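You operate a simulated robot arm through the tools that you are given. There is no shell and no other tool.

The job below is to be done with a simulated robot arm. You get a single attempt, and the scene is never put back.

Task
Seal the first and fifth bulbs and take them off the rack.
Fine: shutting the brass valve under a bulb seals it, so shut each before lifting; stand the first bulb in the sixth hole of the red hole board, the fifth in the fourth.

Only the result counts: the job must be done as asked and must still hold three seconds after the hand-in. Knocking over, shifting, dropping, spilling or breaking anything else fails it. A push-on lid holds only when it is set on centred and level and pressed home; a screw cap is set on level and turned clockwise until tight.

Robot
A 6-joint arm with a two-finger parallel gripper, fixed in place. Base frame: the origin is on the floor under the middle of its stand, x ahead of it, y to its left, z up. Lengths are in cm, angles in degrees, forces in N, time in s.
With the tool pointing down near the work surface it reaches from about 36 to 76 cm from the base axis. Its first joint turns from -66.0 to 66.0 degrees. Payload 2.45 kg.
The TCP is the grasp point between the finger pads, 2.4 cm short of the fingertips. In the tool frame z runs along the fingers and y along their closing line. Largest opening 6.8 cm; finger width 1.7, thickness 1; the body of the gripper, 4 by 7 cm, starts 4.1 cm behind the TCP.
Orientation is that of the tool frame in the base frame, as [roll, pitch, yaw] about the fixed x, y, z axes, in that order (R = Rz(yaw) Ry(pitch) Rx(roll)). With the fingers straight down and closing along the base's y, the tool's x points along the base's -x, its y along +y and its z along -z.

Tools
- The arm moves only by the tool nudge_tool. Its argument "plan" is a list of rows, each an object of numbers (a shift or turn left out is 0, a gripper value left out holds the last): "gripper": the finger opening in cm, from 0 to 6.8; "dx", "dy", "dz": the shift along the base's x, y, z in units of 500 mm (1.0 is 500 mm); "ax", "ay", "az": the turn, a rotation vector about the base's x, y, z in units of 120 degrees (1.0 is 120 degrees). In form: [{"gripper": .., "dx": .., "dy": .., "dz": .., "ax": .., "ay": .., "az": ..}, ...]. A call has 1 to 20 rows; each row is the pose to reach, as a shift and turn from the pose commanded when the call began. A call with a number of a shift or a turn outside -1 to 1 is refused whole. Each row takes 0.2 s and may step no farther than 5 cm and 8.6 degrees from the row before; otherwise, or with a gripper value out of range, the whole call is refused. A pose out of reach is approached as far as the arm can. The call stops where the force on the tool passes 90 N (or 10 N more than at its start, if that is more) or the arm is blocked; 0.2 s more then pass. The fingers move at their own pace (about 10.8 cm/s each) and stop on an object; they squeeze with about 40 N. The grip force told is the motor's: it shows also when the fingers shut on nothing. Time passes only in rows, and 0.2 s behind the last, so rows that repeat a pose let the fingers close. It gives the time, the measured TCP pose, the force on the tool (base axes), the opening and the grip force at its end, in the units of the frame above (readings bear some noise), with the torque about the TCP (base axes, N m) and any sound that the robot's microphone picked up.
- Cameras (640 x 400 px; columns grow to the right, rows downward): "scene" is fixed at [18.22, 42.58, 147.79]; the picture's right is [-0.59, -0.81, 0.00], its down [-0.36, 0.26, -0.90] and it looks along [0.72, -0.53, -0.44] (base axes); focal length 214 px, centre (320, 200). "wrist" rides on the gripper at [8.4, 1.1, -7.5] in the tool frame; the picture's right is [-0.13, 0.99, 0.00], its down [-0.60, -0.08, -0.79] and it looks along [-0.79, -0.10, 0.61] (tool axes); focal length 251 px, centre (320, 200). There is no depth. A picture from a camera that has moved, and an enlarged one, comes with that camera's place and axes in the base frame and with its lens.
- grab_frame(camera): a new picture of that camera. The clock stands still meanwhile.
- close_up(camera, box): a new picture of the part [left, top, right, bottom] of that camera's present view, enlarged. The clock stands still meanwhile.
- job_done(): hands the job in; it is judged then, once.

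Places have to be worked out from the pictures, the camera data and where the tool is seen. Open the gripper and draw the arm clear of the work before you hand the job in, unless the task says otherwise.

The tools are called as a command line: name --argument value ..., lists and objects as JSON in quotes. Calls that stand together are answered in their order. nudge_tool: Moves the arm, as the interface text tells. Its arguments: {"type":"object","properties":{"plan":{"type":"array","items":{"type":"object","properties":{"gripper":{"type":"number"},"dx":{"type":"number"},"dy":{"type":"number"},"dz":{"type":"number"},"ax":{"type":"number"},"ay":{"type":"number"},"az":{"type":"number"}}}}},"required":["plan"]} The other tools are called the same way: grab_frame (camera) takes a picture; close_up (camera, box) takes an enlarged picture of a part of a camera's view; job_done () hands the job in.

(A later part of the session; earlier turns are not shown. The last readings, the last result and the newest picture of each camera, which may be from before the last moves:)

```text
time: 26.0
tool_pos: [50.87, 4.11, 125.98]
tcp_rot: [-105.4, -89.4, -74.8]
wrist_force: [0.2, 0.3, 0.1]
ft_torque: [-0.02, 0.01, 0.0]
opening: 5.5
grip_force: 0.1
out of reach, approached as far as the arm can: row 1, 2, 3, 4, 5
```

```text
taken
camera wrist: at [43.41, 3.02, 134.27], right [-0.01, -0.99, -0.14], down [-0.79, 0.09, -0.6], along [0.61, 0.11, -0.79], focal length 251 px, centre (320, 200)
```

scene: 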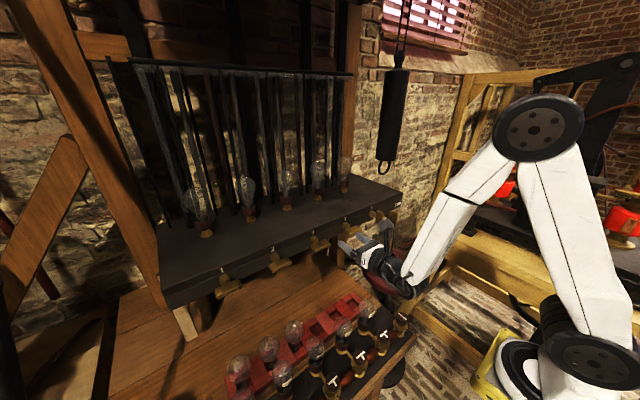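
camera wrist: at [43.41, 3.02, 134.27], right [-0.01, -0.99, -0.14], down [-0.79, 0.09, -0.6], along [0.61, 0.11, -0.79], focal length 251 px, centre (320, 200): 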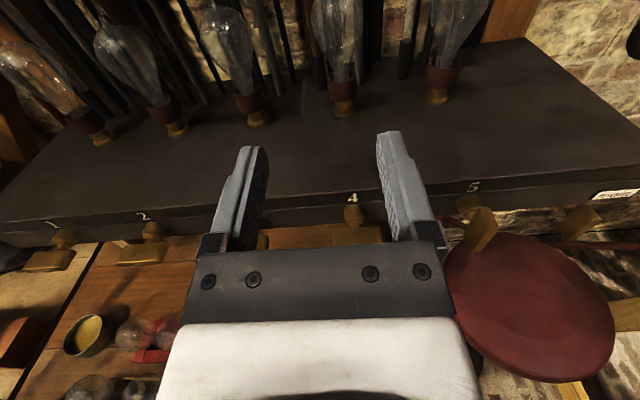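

The level tool cannot be held this close to the base on this side. For valve 5 I will instead point the tool down and push the top of the plate over towards -y and down with closed fingertips (it turns easily and has a stop). I swing the tool back to pointing down.

nudge_tool --plan '[{"ay": 0.0682, "dz": 0.004}, {"ay": 0.1364, "dz": 0.008}, {"ay": 0.2046, "dz": 0.012}, {"ay": 0.2728, "dz": 0.016, "dy": -0.02}, {"ay": 0.341, "dz": 0.02, "dy": -0.05}, {"ay": 0.4092, "dz": 0.024, "dy": -0.08}, {"ay": 0.4774, "dz": 0.028, "dy": -0.11}, {"ay": 0.5456, "dz": 0.032, "dy": -0.14}, {"ay": 0.6138, "dz": 0.036, "dy": -0.17}, {"ay": 0.682, "dz": 0.04, "dy": -0.2}, {"ay": 0.75, "dz": 0.04, "dy": -0.23}, {"ay": 0.75, "dz": 0.04, "dy": -0.23}]'

grab_frame --camera "scene"

```text
time: 28.6
tool_pos: [50.35, 4.31, 127.75]
tcp_rot: [179.7, 0.1, -1.1]
wrist_force: [0.7, 0.1, -0.3]
ft_torque: [0.02, -0.02, -0.01]
opening: 5.5
grip_force: 0.1
out of reach, approached as far as the arm can: row 2, 3, 4, 5, 6, 7, 8, 9, 10, 11, 12
```

```text
taken
```

scene: 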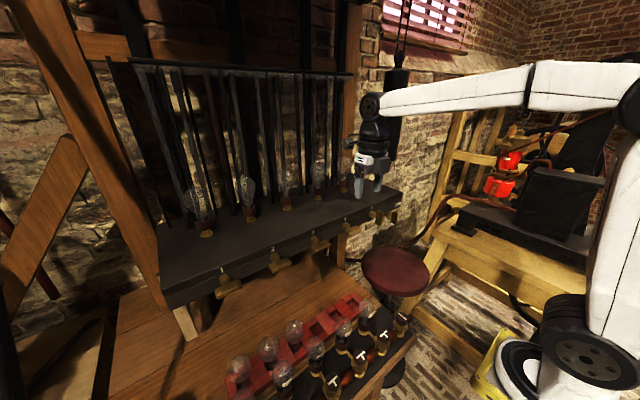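

The tool is down again; the block was the last joint's turn limit, so I turn the tool back a quarter (camera to the -y side) and go above valve 5 with the fingers closed.

nudge_tool --plan '[{"gripper": 0, "az": -0.0682}, {"gripper": 0, "az": -0.1364, "dx": 0.01, "dy": -0.02}, {"gripper": 0, "az": -0.2046, "dx": 0.02, "dy": -0.04}, {"gripper": 0, "az": -0.2728, "dx": 0.03, "dy": -0.06}, {"gripper": 0, "az": -0.341, "dx": 0.042, "dy": -0.08}, {"gripper": 0, "az": -0.4092, "dx": 0.054, "dy": -0.1}, {"gripper": 0, "az": -0.4774, "dx": 0.066, "dy": -0.12}, {"gripper": 0, "az": -0.5456, "dx": 0.078, "dy": -0.14}, {"gripper": 0, "az": -0.6138, "dx": 0.09, "dy": -0.16}, {"gripper": 0, "az": -0.682, "dx": 0.1, "dy": -0.18, "dz": -0.02}, {"gripper": 0, "az": -0.742, "dx": 0.111, "dy": -0.206, "dz": -0.055}, {"gripper": 0, "az": -0.742, "dx": 0.111, "dy": -0.206, "dz": -0.055}]'

grab_frame --camera "wrist"

close_up --camera "scene" --box '[320, 130, 432, 240]'

```text
time: 31.2
tool_pos: [55.64, -6.12, 124.42]
tcp_rot: [-180.0, -0.1, -89.7]
wrist_force: [0.7, 0.0, 0.8]
ft_torque: [-0.03, 0.01, -0.03]
opening: 0.0
grip_force: 23.7
```

```text
taken
camera wrist: at [54.56, -14.63, 131.89], right [-0.99, 0.12, 0.0], down [0.07, 0.6, 0.79], along [0.1, 0.79, -0.61], focal length 251 px, centre (320, 200)
```

wrist: 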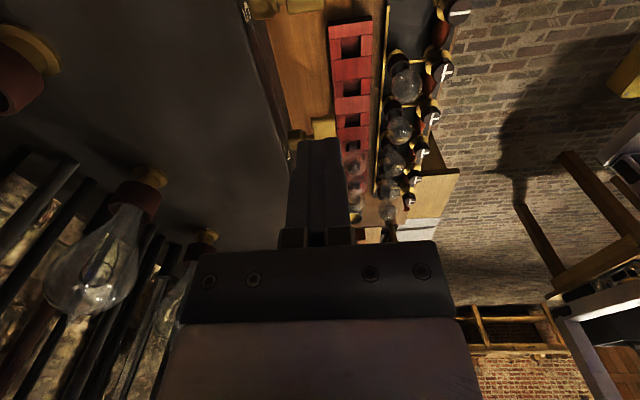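

```text
3.64 times, centred on (376, 185) of scene
camera zoom: at [18.22, 42.57, 147.79], right [-0.59, -0.81, 0.0], down [-0.36, 0.26, -0.9], along [0.72, -0.53, -0.44], focal length 780 px, centre (116, 254)
```

zoom: 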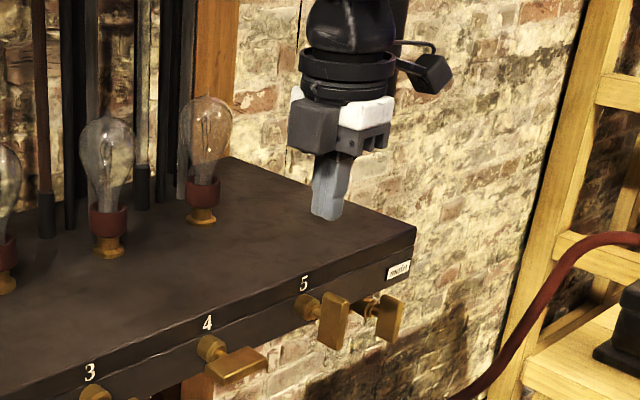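

The closed fingers are above and to the +y side of valve 5's plate. I lower the fingertips to just below the plate's top, about 2 cm to its side.

nudge_tool --plan '[{"gripper": 0, "dz": -0.07}, {"gripper": 0, "dz": -0.14}, {"gripper": 0, "dz": -0.202}, {"gripper": 0, "dz": -0.202}]'

grab_frame --camera "wrist"

close_up --camera "scene" --box '[340, 180, 420, 230]'

```text
time: 32.2
tool_pos: [55.87, -6.45, 114.56]
tcp_rot: [-179.8, 0.1, -89.5]
wrist_force: [-0.1, -0.1, -0.4]
ft_torque: [0.01, -0.01, 0.02]
opening: 0.0
grip_force: 23.5
```

```text
taken
camera wrist: at [54.73, -14.8, 121.92], right [-0.99, 0.12, 0.0], down [0.07, 0.6, 0.79], along [0.1, 0.79, -0.61], focal length 251 px, centre (320, 200)
```

wrist: 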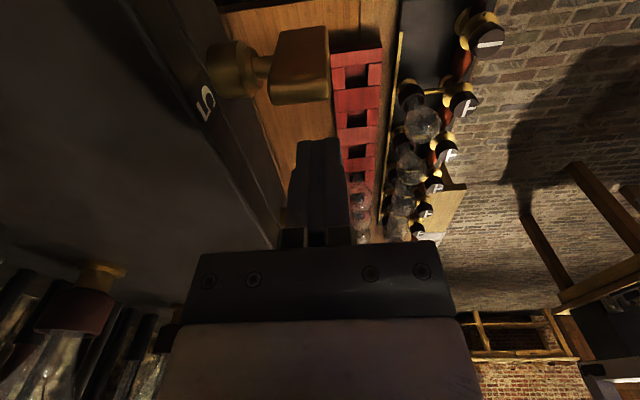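

```text
8.00 times, centred on (380, 205) of scene
camera zoom: at [18.22, 42.57, 147.79], right [-0.59, -0.81, 0.0], down [-0.36, 0.26, -0.9], along [0.72, -0.53, -0.44], focal length 1716 px, centre (-160, 160)
```

zoom: 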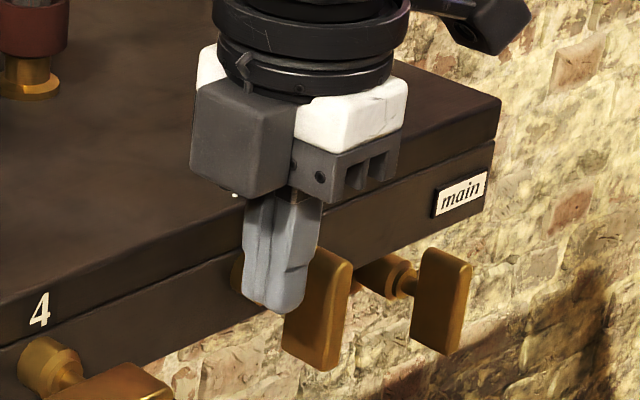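

I zoom in on the plate from this view to fix its y before pushing.

close_up --camera "wrist" --box '[190, 10, 350, 110]'

close_up --camera "wrist" --box '[230, 0, 410, 250]'

```text
4.00 times, centred on (270, 60) of wrist
camera zoom: at [54.73, -14.8, 121.92], right [-0.99, 0.12, 0.0], down [0.07, 0.6, 0.79], along [0.1, 0.79, -0.61], focal length 1006 px, centre (520, 760)
```

zoom: 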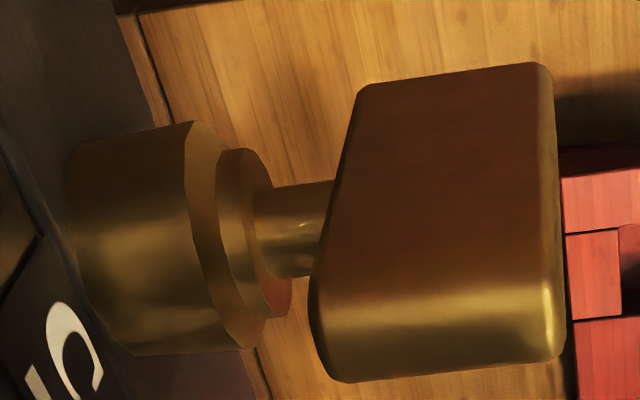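

```text
1.60 times, centred on (320, 125) of wrist
camera zoom: at [54.73, -14.8, 121.92], right [-0.99, 0.12, 0.0], down [0.07, 0.6, 0.79], along [0.1, 0.79, -0.61], focal length 402 px, centre (320, 320)
```

zoom: 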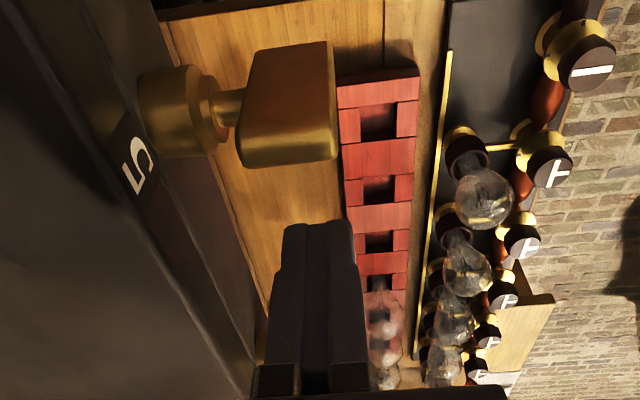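

The plate spans about y -10.3 to -9.35. I push the upper part towards -y by a first portion and check.

nudge_tool --plan '[{"gripper": 0, "dy": -0.018}, {"gripper": 0, "dy": -0.034}, {"gripper": 0, "dy": -0.042}, {"gripper": 0, "dy": -0.05}, {"gripper": 0, "dy": -0.058}]'

close_up --camera "wrist" --box '[190, 0, 380, 240]'

close_up --camera "scene" --box '[340, 180, 420, 230]'

```text
time: 33.4
tool_pos: [55.9, -9.18, 114.55]
tcp_rot: [-179.8, -0.1, -89.6]
wrist_force: [1.9, 4.8, 2.4]
ft_torque: [0.1, -0.08, 0.01]
opening: 0.01
grip_force: 23.9
```

```text
1.67 times, centred on (285, 120) of wrist
camera zoom: at [54.75, -17.6, 121.98], right [-0.99, 0.12, 0.0], down [0.07, 0.6, 0.79], along [0.1, 0.79, -0.61], focal length 419 px, centre (378, 333)
```

zoom: 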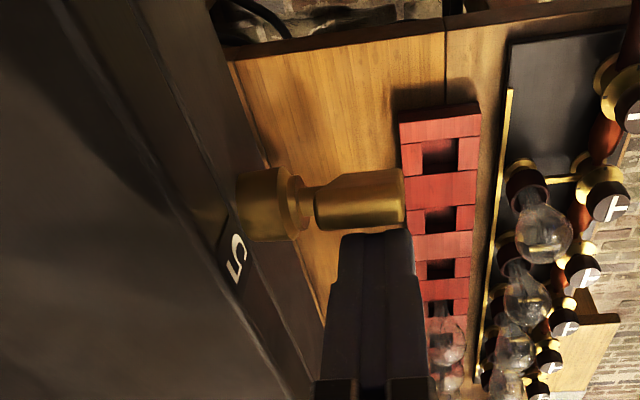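

```text
8.00 times, centred on (380, 205) of scene
camera zoom: at [18.22, 42.59, 147.78], right [-0.59, -0.81, 0.0], down [-0.36, 0.26, -0.9], along [0.72, -0.53, -0.44], focal length 1716 px, centre (-160, 160)
```

zoom: 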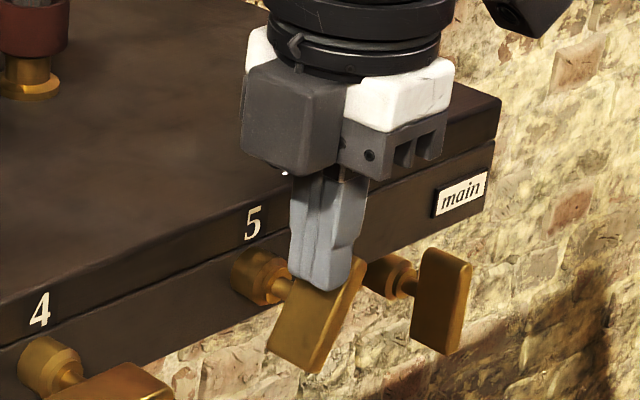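

The plate tips over at about 5 N. I carry on along the arc, over and down.

nudge_tool --plan '[{"gripper": 0, "dy": -0.008, "dz": -0.002}, {"gripper": 0, "dy": -0.013, "dz": -0.004}, {"gripper": 0, "dy": -0.018, "dz": -0.007}, {"gripper": 0, "dy": -0.023, "dz": -0.01}, {"gripper": 0, "dy": -0.027, "dz": -0.014}]'

close_up --camera "wrist" --box '[190, 0, 380, 240]'

close_up --camera "scene" --box '[340, 180, 420, 230]'

```text
time: 34.6
tool_pos: [55.84, -10.48, 113.76]
tcp_rot: [179.9, -0.1, -89.6]
wrist_force: [-0.5, 1.5, 2.6]
ft_torque: [0.01, -0.02, -0.01]
opening: 0.01
grip_force: 23.7
```

```text
1.67 times, centred on (285, 120) of wrist
camera zoom: at [54.75, -18.88, 121.14], right [-0.99, 0.12, 0.0], down [0.07, 0.6, 0.79], along [0.1, 0.79, -0.61], focal length 419 px, centre (378, 333)
```

zoom: 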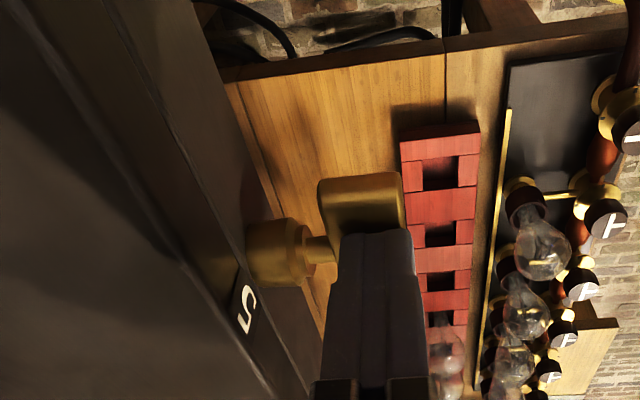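

```text
8.00 times, centred on (380, 205) of scene
camera zoom: at [18.21, 42.58, 147.78], right [-0.59, -0.81, 0.0], down [-0.36, 0.26, -0.9], along [0.72, -0.53, -0.44], focal length 1716 px, centre (-160, 160)
```

zoom: 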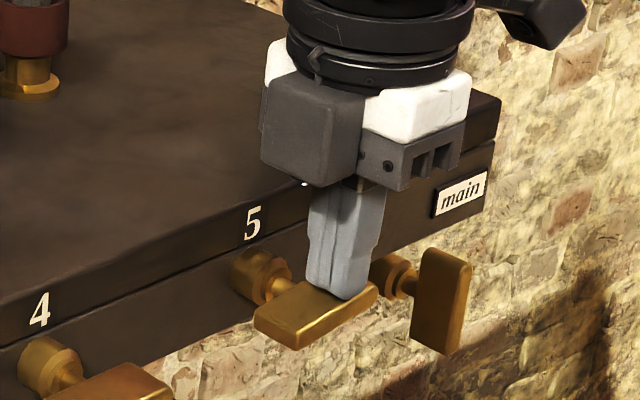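

It is at roughly 75–80° now. I shift slightly outward and press down in small steps until the stop is felt.

nudge_tool --plan '[{"gripper": 0, "dy": -0.006, "dz": 0}, {"gripper": 0, "dy": -0.008, "dz": -0.003}, {"gripper": 0, "dy": -0.008, "dz": -0.005}, {"gripper": 0, "dy": -0.008, "dz": -0.007}]'

close_up --camera "scene" --box '[340, 180, 420, 230]'

```text
time: 35.6
tool_pos: [55.83, -10.95, 113.56]
tcp_rot: [-179.7, 0.0, -89.6]
wrist_force: [2.9, 1.1, 8.4]
ft_torque: [0.11, -0.03, -0.03]
opening: 0.0
grip_force: 23.1
```

```text
8.00 times, centred on (380, 205) of scene
camera zoom: at [18.21, 42.58, 147.78], right [-0.59, -0.81, 0.0], down [-0.36, 0.26, -0.9], along [0.72, -0.53, -0.44], focal length 1716 px, centre (-160, 160)
```

zoom: 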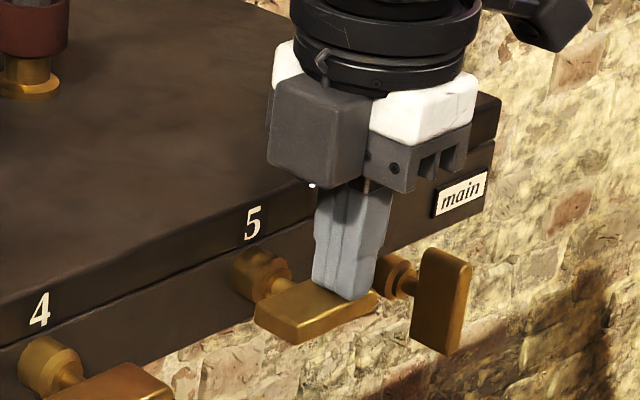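

Contact force is 8 N and rising; the plate looks almost level. I press a little more to make sure it's against the stop.

nudge_tool --plan '[{"gripper": 0, "dz": -0.002}, {"gripper": 0, "dz": -0.004}, {"gripper": 0, "dz": -0.006}, {"gripper": 0, "dz": -0.006}]'

close_up --camera "scene" --box '[340, 180, 420, 230]'

close_up --camera "wrist" --box '[190, 0, 380, 240]'

```text
time: 36.6
tool_pos: [55.78, -10.85, 113.62]
tcp_rot: [-179.4, -0.1, -89.5]
wrist_force: [-10.0, 6.2, 42.3]
ft_torque: [0.43, 0.33, -0.09]
opening: 0.0
grip_force: 23.9
```

```text
8.00 times, centred on (380, 205) of scene
camera zoom: at [18.11, 42.61, 147.79], right [-0.59, -0.81, 0.0], down [-0.36, 0.26, -0.9], along [0.72, -0.53, -0.44], focal length 1716 px, centre (-160, 160)
```

zoom: 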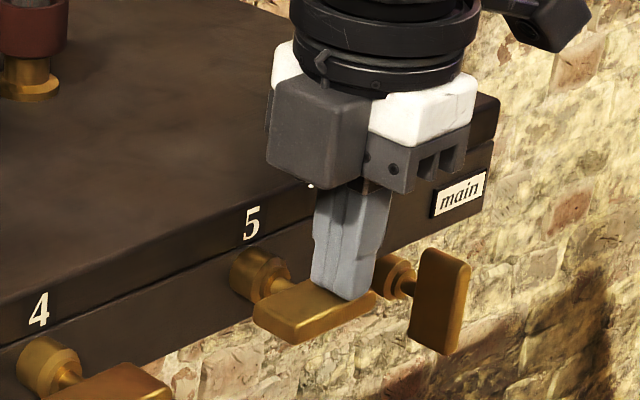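

```text
1.67 times, centred on (285, 120) of wrist
camera zoom: at [54.68, -19.29, 120.95], right [-0.99, 0.12, -0.01], down [0.07, 0.61, 0.79], along [0.1, 0.79, -0.61], focal length 419 px, centre (378, 333)
```

zoom: 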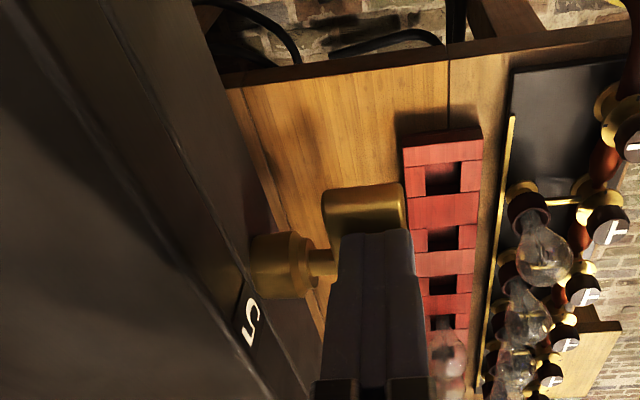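

42 N without motion: valve 5 is at its stop. I rise straight off it and look.

nudge_tool --plan '[{"gripper": 0, "dz": 0.02}, {"gripper": 0, "dz": 0.09}, {"gripper": 0, "dz": 0.18}, {"gripper": 0, "dz": 0.27}, {"gripper": 0, "dz": 0.36}, {"gripper": 0, "dz": 0.36}]'

close_up --camera "scene" --box '[200, 195, 420, 315]'

close_up --camera "scene" --box '[340, 180, 420, 230]'

grab_frame --camera "wrist"

```text
time: 38.0
tool_pos: [55.95, -10.9, 130.99]
tcp_rot: [-179.9, 0.0, -89.6]
wrist_force: [0.8, -0.4, 0.6]
ft_torque: [-0.03, -0.01, 0.01]
opening: 0.0
grip_force: 23.8
```

```text
2.91 times, centred on (310, 255) of scene
camera zoom: at [18.22, 42.58, 147.79], right [-0.59, -0.81, 0.0], down [-0.36, 0.26, -0.9], along [0.72, -0.53, -0.44], focal length 624 px, centre (349, 40)
```

zoom: 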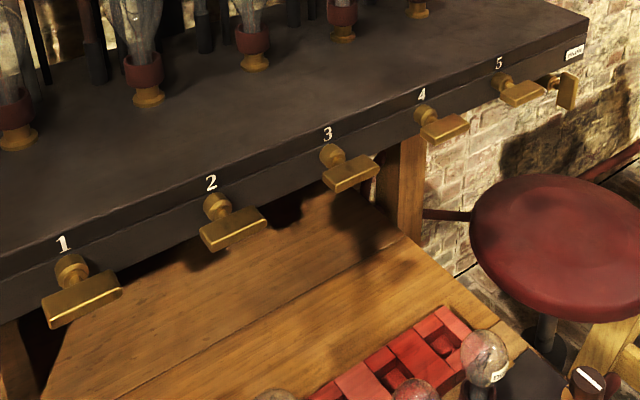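

```text
8.00 times, centred on (380, 205) of scene
camera zoom: at [18.22, 42.58, 147.79], right [-0.59, -0.81, 0.0], down [-0.36, 0.26, -0.9], along [0.72, -0.53, -0.44], focal length 1716 px, centre (-160, 160)
```

zoom: 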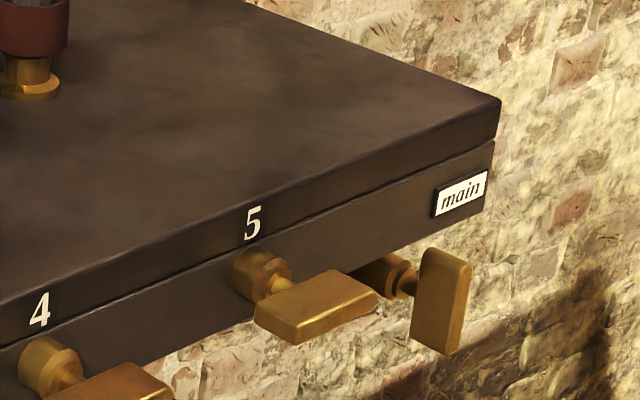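

```text
taken
camera wrist: at [54.89, -19.36, 138.42], right [-0.99, 0.12, 0.0], down [0.07, 0.6, 0.79], along [0.1, 0.79, -0.61], focal length 251 px, centre (320, 200)
```

wrist: 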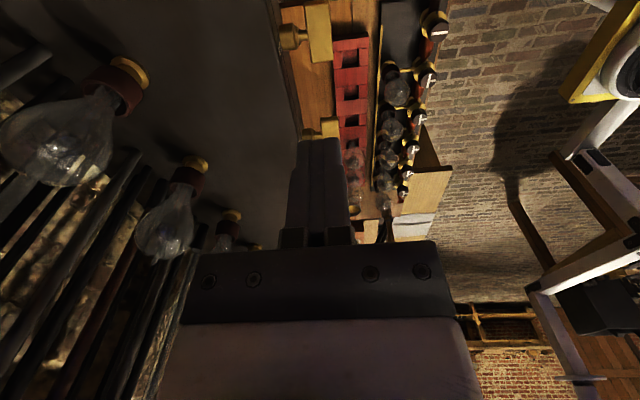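

Both valves 1 and 5 now lie crosswise like 2–4. Next the bulbs: I zoom on bulb 5 from here to fix its place and size.

close_up --camera "wrist" --box '[0, 40, 240, 260]'

close_up --camera "scene" --box '[320, 145, 376, 205]'

close_up --camera "scene" --box '[170, 160, 240, 245]'

```text
1.82 times, centred on (120, 150) of wrist
camera zoom: at [54.89, -19.36, 138.42], right [-0.99, 0.12, 0.0], down [0.07, 0.6, 0.79], along [0.1, 0.79, -0.61], focal length 457 px, centre (684, 291)
```

zoom: 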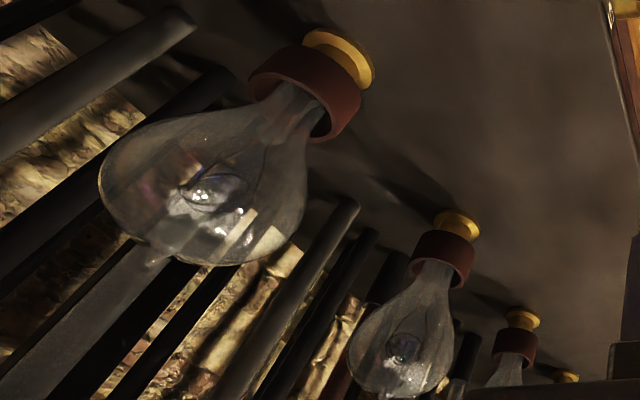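

```text
6.67 times, centred on (348, 175) of scene
camera zoom: at [18.22, 42.58, 147.79], right [-0.59, -0.81, 0.0], down [-0.36, 0.26, -0.9], along [0.72, -0.53, -0.44], focal length 1430 px, centre (133, 367)
```

zoom: 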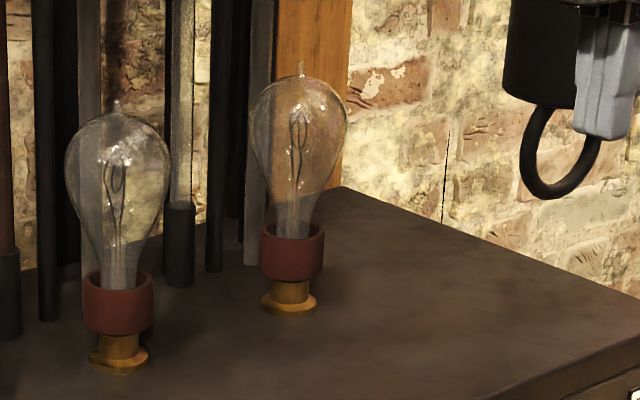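

```text
4.71 times, centred on (205, 202) of scene
camera zoom: at [18.22, 42.58, 147.79], right [-0.59, -0.81, 0.0], down [-0.36, 0.26, -0.9], along [0.72, -0.53, -0.44], focal length 1009 px, centre (861, 188)
```

zoom: 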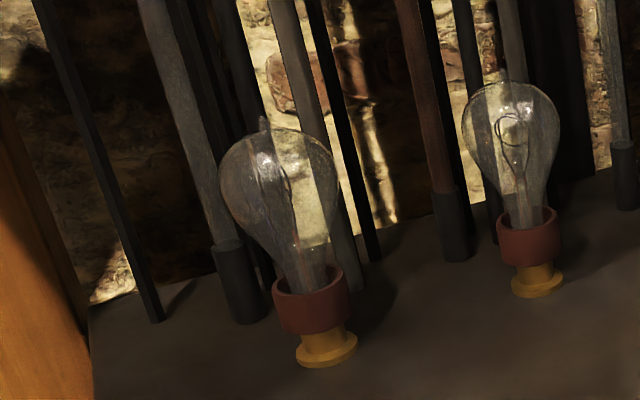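

Bulb 5's globe is about 5.7 cm wide, equator near z 124.6, tip near 127.6, axis near (74.2, -10). Tubes stand behind at x > 80. I open the fingers, rise, lean the tool 10° back towards the robot and move nearer.

nudge_tool --plan '[{"gripper": 6.8, "dz": 0.06, "ay": -0.02}, {"gripper": 6.8, "dz": 0.12, "dx": 0.03, "dy": 0.004, "ay": -0.04}, {"gripper": 6.8, "dz": 0.12, "dx": 0.09, "dy": 0.008, "ay": -0.06}, {"gripper": 6.8, "dz": 0.12, "dx": 0.15, "dy": 0.012, "ay": -0.0833}, {"gripper": 6.8, "dz": 0.12, "dx": 0.2, "dy": 0.016, "ay": -0.0833}, {"gripper": 6.8, "dz": 0.12, "dx": 0.2, "dy": 0.016, "ay": -0.0833}]'

grab_frame --camera "wrist"

grab_frame --camera "scene"

```text
time: 39.4
tool_pos: [66.04, -9.93, 137.0]
tcp_rot: [-169.8, -0.1, -89.6]
wrist_force: [-0.5, 0.4, 0.8]
ft_torque: [-0.02, 0.03, 0.01]
opening: 6.81
grip_force: 0.0
```

```text
taken
camera wrist: at [63.6, -18.41, 144.12], right [-0.98, 0.12, -0.17], down [-0.07, 0.6, 0.79], along [0.2, 0.79, -0.58], focal length 251 px, centre (320, 200)
```

wrist: 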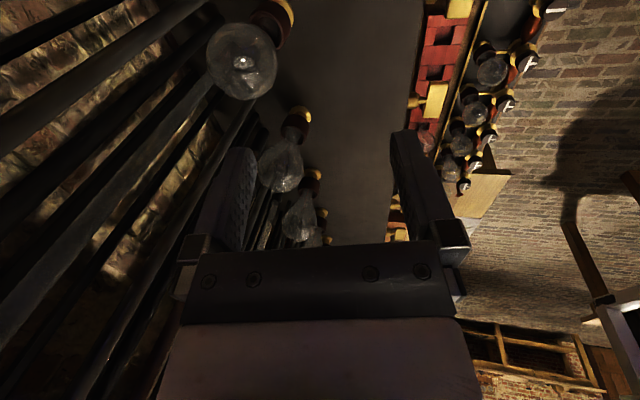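

```text
taken
```

scene: 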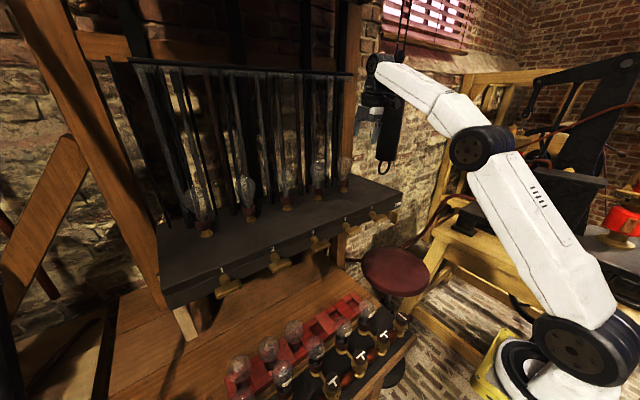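

Bulb 5 shows at upper left, looked at almost from above. I zoom in to fix its axis.

close_up --camera "wrist" --box '[190, 0, 310, 110]'

```text
3.64 times, centred on (250, 55) of wrist
camera zoom: at [63.6, -18.41, 144.12], right [-0.98, 0.12, -0.17], down [-0.07, 0.6, 0.79], along [0.2, 0.79, -0.58], focal length 914 px, centre (574, 727)
```

zoom: 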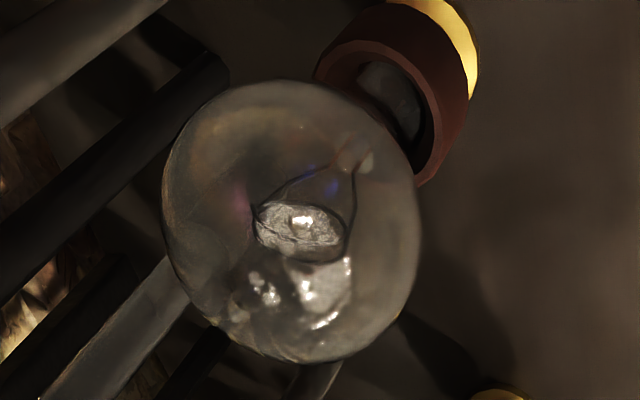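

Bulb 5's axis comes out at about (74.45, -10.05), with its globe radius ≈ 2.85. I move over it, tips still well above.

nudge_tool --plan '[{"dx": 0.06, "dy": -0.001}, {"dx": 0.12, "dy": -0.002, "dz": -0.02}, {"dx": 0.168, "dy": -0.0024, "dz": -0.04}, {"dx": 0.168, "dy": -0.0024, "dz": -0.04}]'

grab_frame --camera "wrist"

close_up --camera "scene" --box '[310, 80, 410, 200]'

```text
time: 40.4
tool_pos: [69.81, -9.64, 133.02]
tcp_rot: [-169.9, 0.0, -89.6]
wrist_force: [-0.1, -0.2, 0.4]
ft_torque: [-0.01, 0.02, 0.04]
opening: 6.81
grip_force: 0.1
out of reach, approached as far as the arm can: row 1, 2, 3, 4
```

```text
taken
camera wrist: at [67.38, -17.94, 140.03], right [-0.98, 0.12, -0.17], down [-0.07, 0.6, 0.79], along [0.2, 0.79, -0.58], focal length 251 px, centre (320, 200)
```

wrist: 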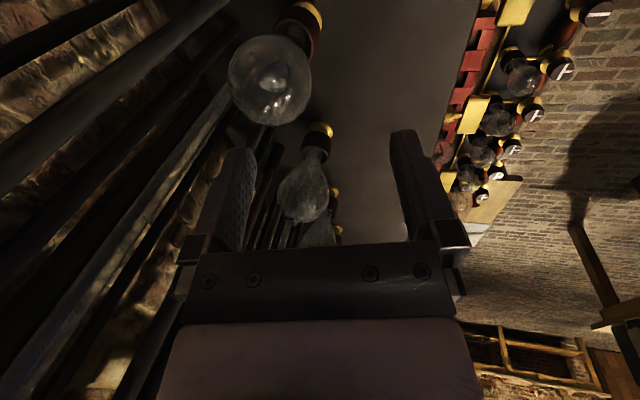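

```text
3.33 times, centred on (360, 140) of scene
camera zoom: at [18.22, 42.58, 147.79], right [-0.59, -0.81, 0.0], down [-0.36, 0.26, -0.9], along [0.72, -0.53, -0.44], focal length 715 px, centre (187, 400)
```

zoom: 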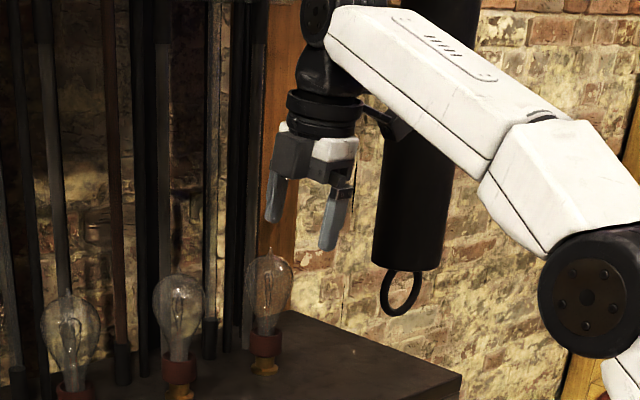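

The arm cannot reach bulb 5 with a nearly vertical tool, so I need to lean it about 40° (tool pointing forward-down, fingers closing sideways). I back off, remove the lean, and turn the tool back to its starting yaw.

nudge_tool --plan '[{"dx": -0.06, "ay": 0.02}, {"dx": -0.12, "ay": 0.05}, {"dx": -0.18, "ay": 0.0833}, {"dx": -0.22, "dz": 0.02, "ay": 0.0833}, {"dx": -0.22, "dz": 0.02, "ay": 0.0833}]'

nudge_tool --plan '[{"az": -0.0682}, {"az": -0.1364}, {"az": -0.2046}, {"az": -0.2728}, {"az": -0.341}, {"az": -0.4092}, {"az": -0.4774}, {"az": -0.5456}, {"az": -0.6138}, {"az": -0.682}, {"az": -0.753}, {"az": -0.753}]'

```text
time: 41.6
tool_pos: [58.5, -9.59, 134.02]
tcp_rot: [-180.0, 0.0, -89.6]
wrist_force: [0.0, 0.1, -0.3]
ft_torque: [0.01, -0.02, 0.02]
opening: 6.82
grip_force: 0.0
```

```text
time: 44.2
tool_pos: [58.57, -9.49, 133.98]
tcp_rot: [-179.9, 0.0, 179.9]
wrist_force: [-0.1, 0.3, -0.4]
ft_torque: [-0.01, -0.02, 0.01]
opening: 6.8
grip_force: 0.1
```

Yaw is back at 180. Now I lean the tool 40° so it points forward and down.

nudge_tool --plan '[{"ay": -0.0667}, {"ay": -0.1333}, {"ay": -0.2}, {"ay": -0.2667}, {"ay": -0.3333}, {"ay": -0.3333}]'

grab_frame --camera "wrist"

grab_frame --camera "scene"

```text
time: 45.6
tool_pos: [58.52, -9.53, 133.97]
tcp_rot: [-179.7, 40.1, -179.9]
wrist_force: [0.3, 0.8, -0.8]
ft_torque: [-0.01, 0.02, 0.01]
opening: 6.81
grip_force: 0.0
```

```text
taken
camera wrist: at [47.16, -8.43, 134.15], right [0.1, 0.99, 0.08], down [-0.05, -0.08, 1.0], along [0.99, -0.1, 0.04], focal length 251 px, centre (320, 200)
```

wrist: 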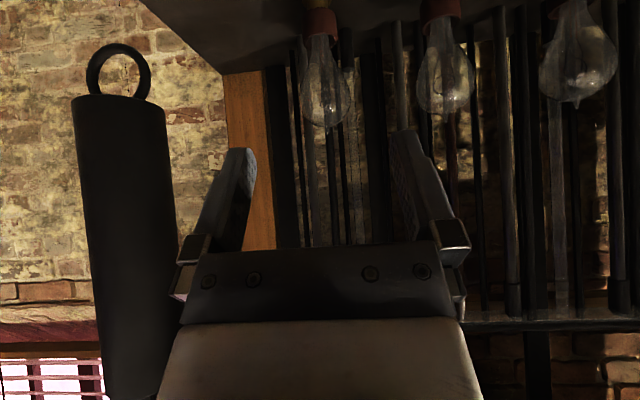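

```text
taken
```

scene: 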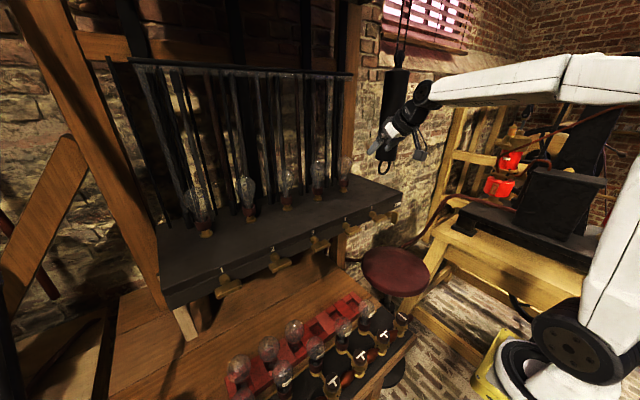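

The wrist camera now looks level at the bulbs (upside down). I zoom on bulb 5 and bulb 1's region to fix their axes and heights.

close_up --camera "wrist" --box '[270, 0, 390, 140]'

```text
2.86 times, centred on (330, 70) of wrist
camera zoom: at [47.16, -8.43, 134.15], right [0.1, 0.99, 0.08], down [-0.05, -0.08, 1.0], along [0.99, -0.1, 0.04], focal length 718 px, centre (291, 571)
```

zoom: 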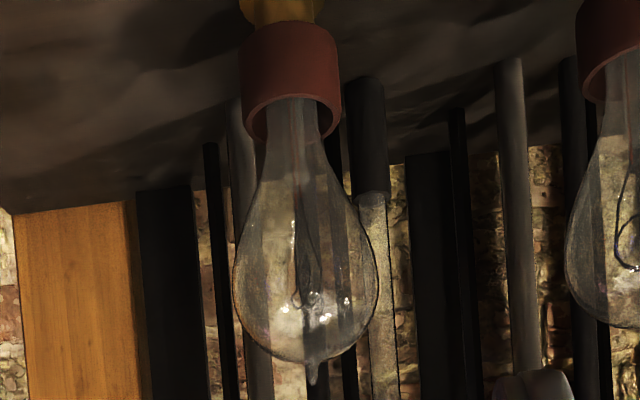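

Bulb 5's axis is at y ≈ -9.87, x ≈ 74.4; rim z ≈ 118.5, equator ≈ 124.4, tip ≈ 128. I move to a stand-off 10 cm back along the tool axis.

nudge_tool --plan '[{"dx": 0.064, "dy": -0.0022, "dz": -0.012}, {"dx": 0.128, "dy": -0.0044, "dz": -0.024}, {"dx": 0.1916, "dy": -0.0068, "dz": -0.0354}, {"dx": 0.1916, "dy": -0.0068, "dz": -0.0354}]'

grab_frame --camera "wrist"

close_up --camera "scene" --box '[310, 90, 430, 200]'

```text
time: 46.6
tool_pos: [68.12, -9.8, 131.98]
tcp_rot: [-179.7, 40.0, -179.9]
wrist_force: [1.1, 0.3, 0.7]
ft_torque: [0.0, 0.01, 0.0]
opening: 6.82
grip_force: 0.1
```

```text
taken
camera wrist: at [56.95, -8.76, 132.27], right [0.1, 0.99, 0.08], down [-0.05, -0.08, 1.0], along [0.99, -0.1, 0.04], focal length 251 px, centre (320, 200)
```

wrist: 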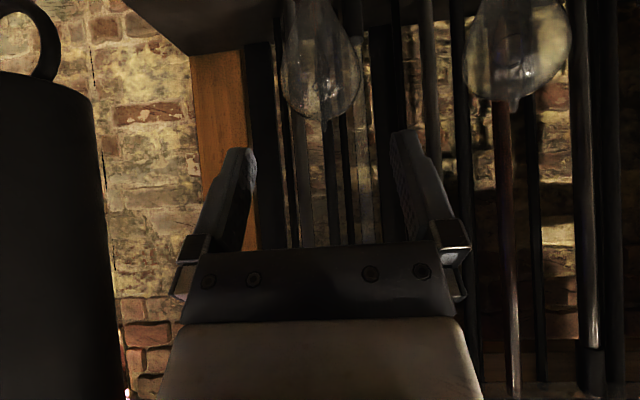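

```text
3.64 times, centred on (370, 145) of scene
camera zoom: at [18.22, 42.57, 147.79], right [-0.59, -0.81, 0.0], down [-0.36, 0.26, -0.9], along [0.72, -0.53, -0.44], focal length 780 px, centre (138, 400)
```

zoom: 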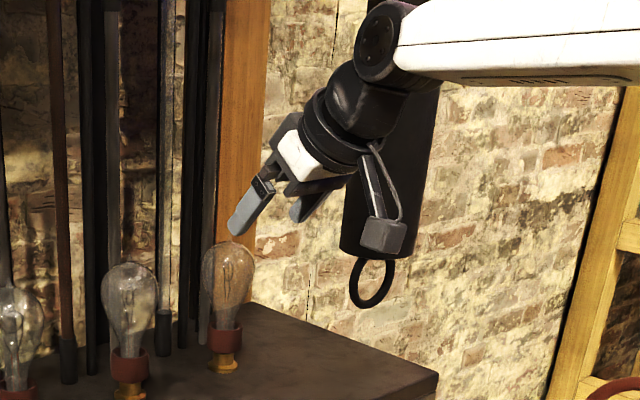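

The bulb is centred between the fingers. I advance along the tool axis most of the way and check.

nudge_tool --plan '[{"dx": 0.032, "dz": -0.0374}, {"dx": 0.064, "dz": -0.0748}, {"dx": 0.09, "dz": -0.105}, {"dx": 0.09, "dz": -0.105}]'

grab_frame --camera "wrist"

close_up --camera "scene" --box '[310, 120, 410, 200]'

```text
time: 47.6
tool_pos: [72.7, -9.93, 126.73]
tcp_rot: [-179.8, 40.1, -180.0]
wrist_force: [0.3, 0.4, -0.5]
ft_torque: [0.0, -0.01, -0.01]
opening: 6.8
grip_force: 0.1
```

```text
taken
camera wrist: at [61.34, -8.84, 127.01], right [0.1, 0.99, 0.08], down [-0.05, -0.08, 1.0], along [0.99, -0.1, 0.04], focal length 251 px, centre (320, 200)
```

wrist: 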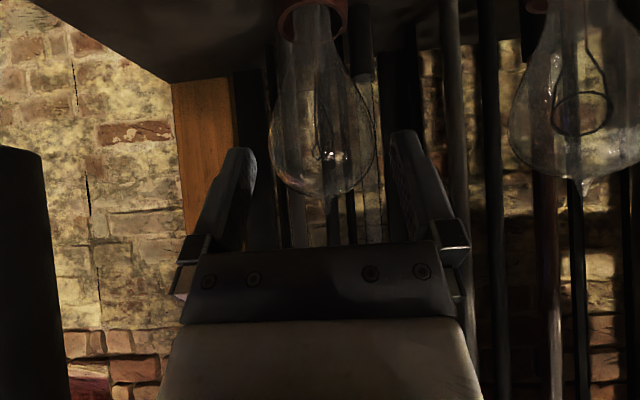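

```text
5.00 times, centred on (360, 160) of scene
camera zoom: at [18.22, 42.58, 147.79], right [-0.59, -0.81, 0.0], down [-0.36, 0.26, -0.9], along [0.72, -0.53, -0.44], focal length 1072 px, centre (120, 400)
```

zoom: 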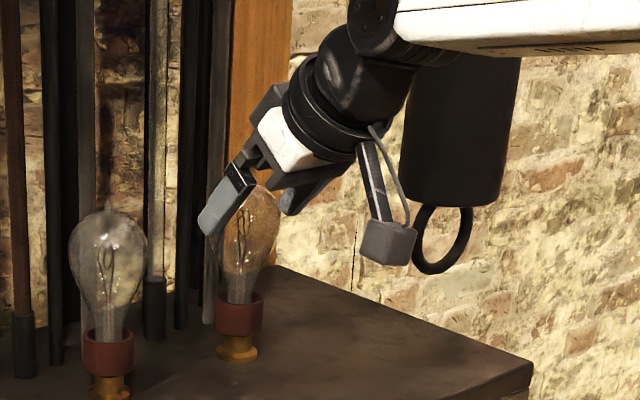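

Alignment is good (bulb axis y ≈ -9.81). I make the final advance to the globe's equator.

nudge_tool --plan '[{"dx": 0.018, "dy": 0.0024, "dz": -0.023}, {"dx": 0.036, "dy": 0.0024, "dz": -0.046}, {"dx": 0.036, "dy": 0.0024, "dz": -0.046}]'

grab_frame --camera "wrist"

close_up --camera "scene" --box '[310, 120, 410, 200]'

```text
time: 48.4
tool_pos: [74.26, -9.75, 124.44]
tcp_rot: [-179.7, 40.0, -179.8]
wrist_force: [-0.3, -0.6, 0.4]
ft_torque: [0.01, 0.02, 0.01]
opening: 6.77
grip_force: 0.0
```

```text
taken
camera wrist: at [63.04, -8.66, 124.75], right [0.1, 0.99, 0.08], down [-0.05, -0.08, 1.0], along [0.99, -0.1, 0.04], focal length 251 px, centre (320, 200)
```

wrist: 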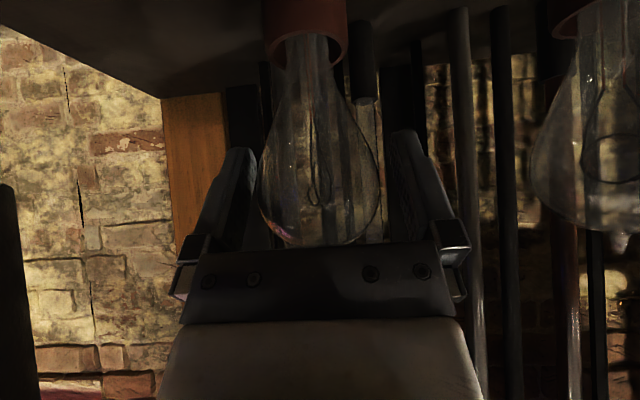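

```text
5.00 times, centred on (360, 160) of scene
camera zoom: at [18.22, 42.58, 147.79], right [-0.59, -0.81, 0.0], down [-0.36, 0.26, -0.9], along [0.72, -0.53, -0.44], focal length 1072 px, centre (120, 400)
```

zoom: 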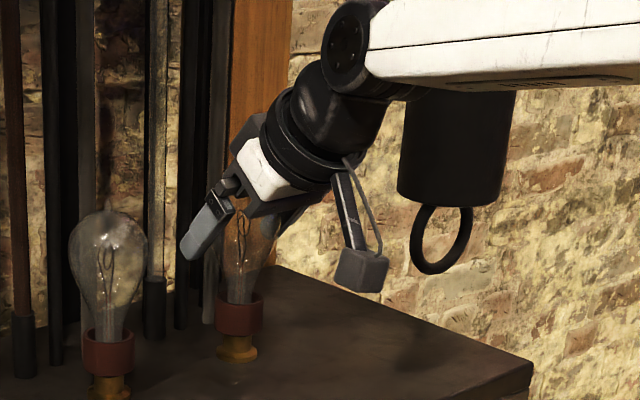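

The bulb sits centred at the TCP. I close the fingers on the globe moderately.

nudge_tool --plan '[{"gripper": 5.9}, {"gripper": 5.6}, {"gripper": 5.3}, {"gripper": 5.0}, {"gripper": 5.0}]'

grab_frame --camera "wrist"

```text
time: 49.6
tool_pos: [74.37, -9.75, 124.59]
tcp_rot: [-179.7, 40.0, -179.9]
wrist_force: [0.7, 0.5, 0.2]
ft_torque: [-0.01, -0.02, 0.01]
opening: 5.16
grip_force: 30.0
```

```text
taken
camera wrist: at [63.02, -8.67, 124.76], right [0.1, 0.99, 0.08], down [-0.05, -0.08, 1.0], along [0.99, -0.1, 0.04], focal length 251 px, centre (320, 200)
```

wrist: 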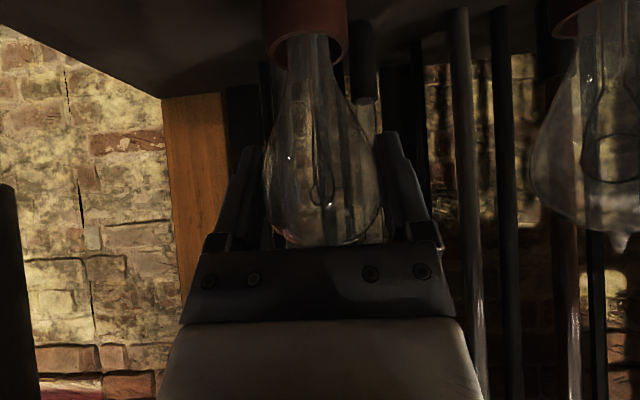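

Grip is 30 N at opening 5.16, with no side load. I tighten a touch and lift straight up slowly.

nudge_tool --plan '[{"gripper": 4.2}, {"gripper": 4.2, "dz": 0.006}, {"gripper": 4.2, "dz": 0.014}, {"gripper": 4.2, "dz": 0.024}, {"gripper": 4.2, "dz": 0.036}]'

grab_frame --camera "wrist"

close_up --camera "scene" --box '[310, 120, 410, 200]'

```text
time: 50.8
tool_pos: [74.37, -9.66, 126.37]
tcp_rot: [-179.9, 40.0, -179.9]
wrist_force: [-0.2, -0.4, 0.2]
ft_torque: [0.0, -0.01, 0.0]
opening: 5.17
grip_force: 30.0
```

```text
taken
camera wrist: at [63.05, -8.7, 126.61], right [0.1, 0.99, 0.08], down [-0.05, -0.08, 1.0], along [0.99, -0.1, 0.04], focal length 251 px, centre (320, 200)
```

wrist: 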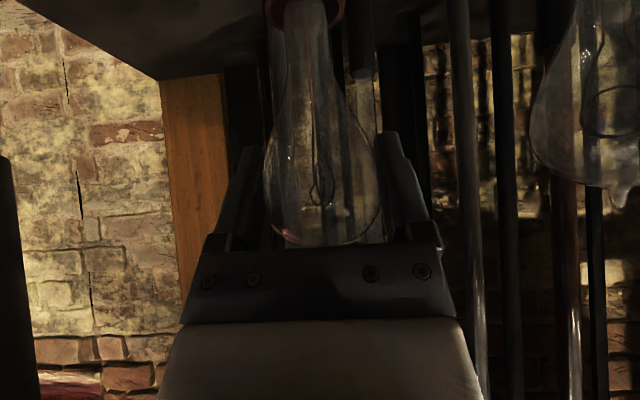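

```text
5.00 times, centred on (360, 160) of scene
camera zoom: at [18.22, 42.58, 147.79], right [-0.59, -0.81, 0.0], down [-0.36, 0.26, -0.9], along [0.72, -0.53, -0.44], focal length 1072 px, centre (120, 400)
```

zoom: 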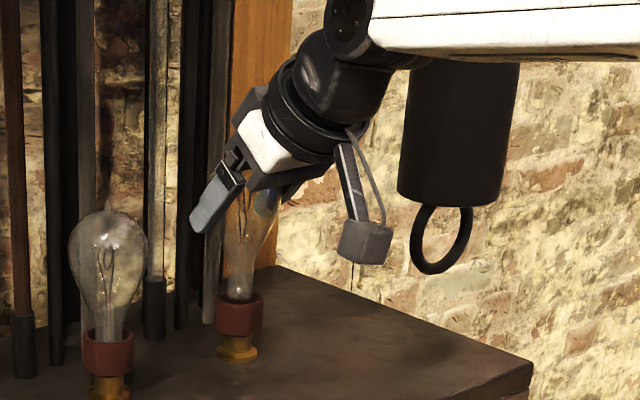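

The bulb is rising freely with the fingers. I lift on to clear the cup.

nudge_tool --plan '[{"gripper": 4.2, "dz": 0.02}, {"gripper": 4.2, "dz": 0.045}, {"gripper": 4.2, "dz": 0.07}, {"gripper": 4.2, "dz": 0.095}, {"gripper": 4.2, "dz": 0.095}]'

grab_frame --camera "wrist"

close_up --camera "scene" --box '[310, 110, 410, 200]'

```text
time: 52.0
tool_pos: [74.36, -9.76, 131.25]
tcp_rot: [-179.8, 40.0, -179.8]
wrist_force: [0.4, -0.1, 0.0]
ft_torque: [-0.01, 0.0, 0.01]
opening: 5.2
grip_force: 30.2
```

```text
taken
camera wrist: at [63.04, -8.75, 131.48], right [0.1, 0.99, 0.08], down [-0.05, -0.08, 1.0], along [0.99, -0.1, 0.04], focal length 251 px, centre (320, 200)
```

wrist: 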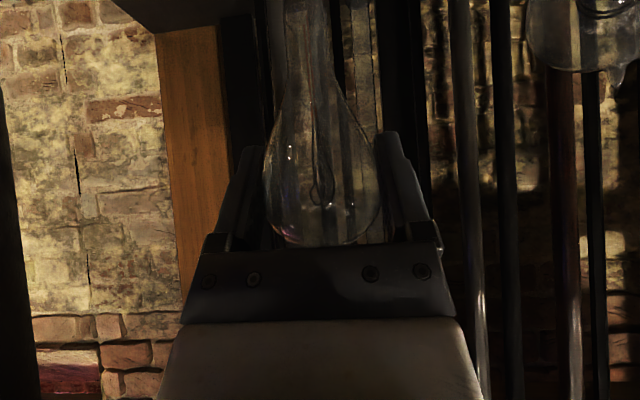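

```text
4.44 times, centred on (360, 155) of scene
camera zoom: at [18.22, 42.57, 147.79], right [-0.59, -0.81, 0.0], down [-0.36, 0.26, -0.9], along [0.72, -0.53, -0.44], focal length 953 px, centre (142, 400)
```

zoom: 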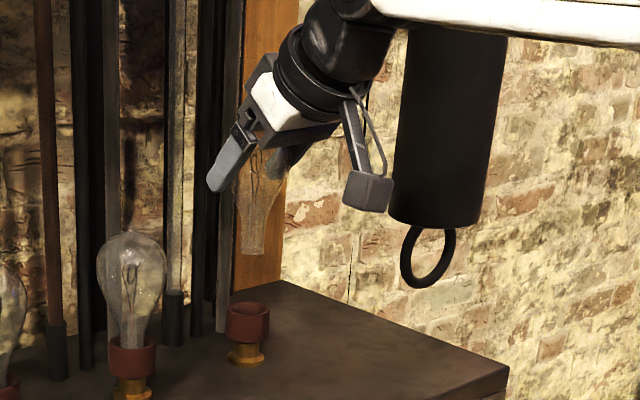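

The bulb is fully out of its cup, hanging upright with its foot about 7.6 cm below the TCP. I carry it back clear of the rack.

nudge_tool --plan '[{"gripper": 4.2, "dx": -0.03}, {"gripper": 4.2, "dx": -0.08}, {"gripper": 4.2, "dx": -0.14}, {"gripper": 4.2, "dx": -0.2}, {"gripper": 4.2, "dx": -0.26, "dy": 0.02}, {"gripper": 4.2, "dx": -0.32, "dy": 0.06}, {"gripper": 4.2, "dx": -0.36, "dy": 0.1}, {"gripper": 4.2, "dx": -0.38, "dy": 0.14}, {"gripper": 4.2, "dx": -0.38, "dy": 0.14}]'

grab_frame --camera "wrist"

grab_frame --camera "scene"

```text
time: 54.0
tool_pos: [55.46, -2.8, 131.16]
tcp_rot: [-179.7, 40.1, -179.8]
wrist_force: [-1.0, -0.1, 0.1]
ft_torque: [0.0, 0.0, 0.04]
opening: 5.18
grip_force: 30.5
```

```text
taken
camera wrist: at [44.09, -1.78, 131.44], right [0.1, 0.99, 0.08], down [-0.05, -0.08, 1.0], along [0.99, -0.1, 0.04], focal length 251 px, centre (320, 200)
```

wrist: 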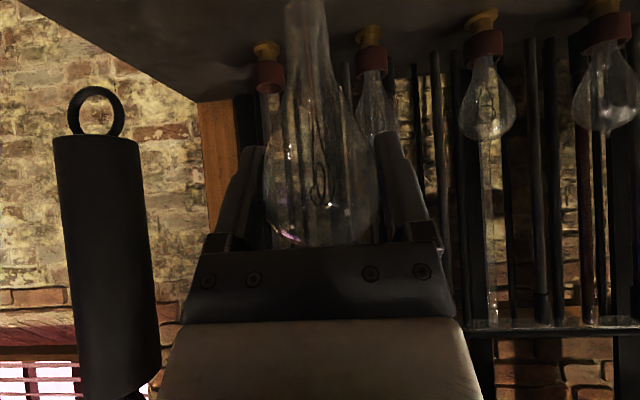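

```text
taken
```

scene: 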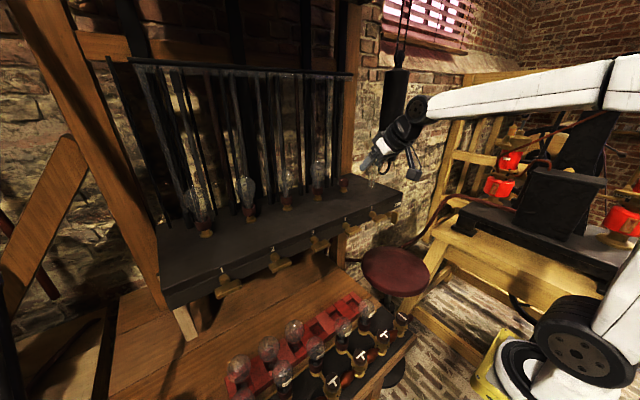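

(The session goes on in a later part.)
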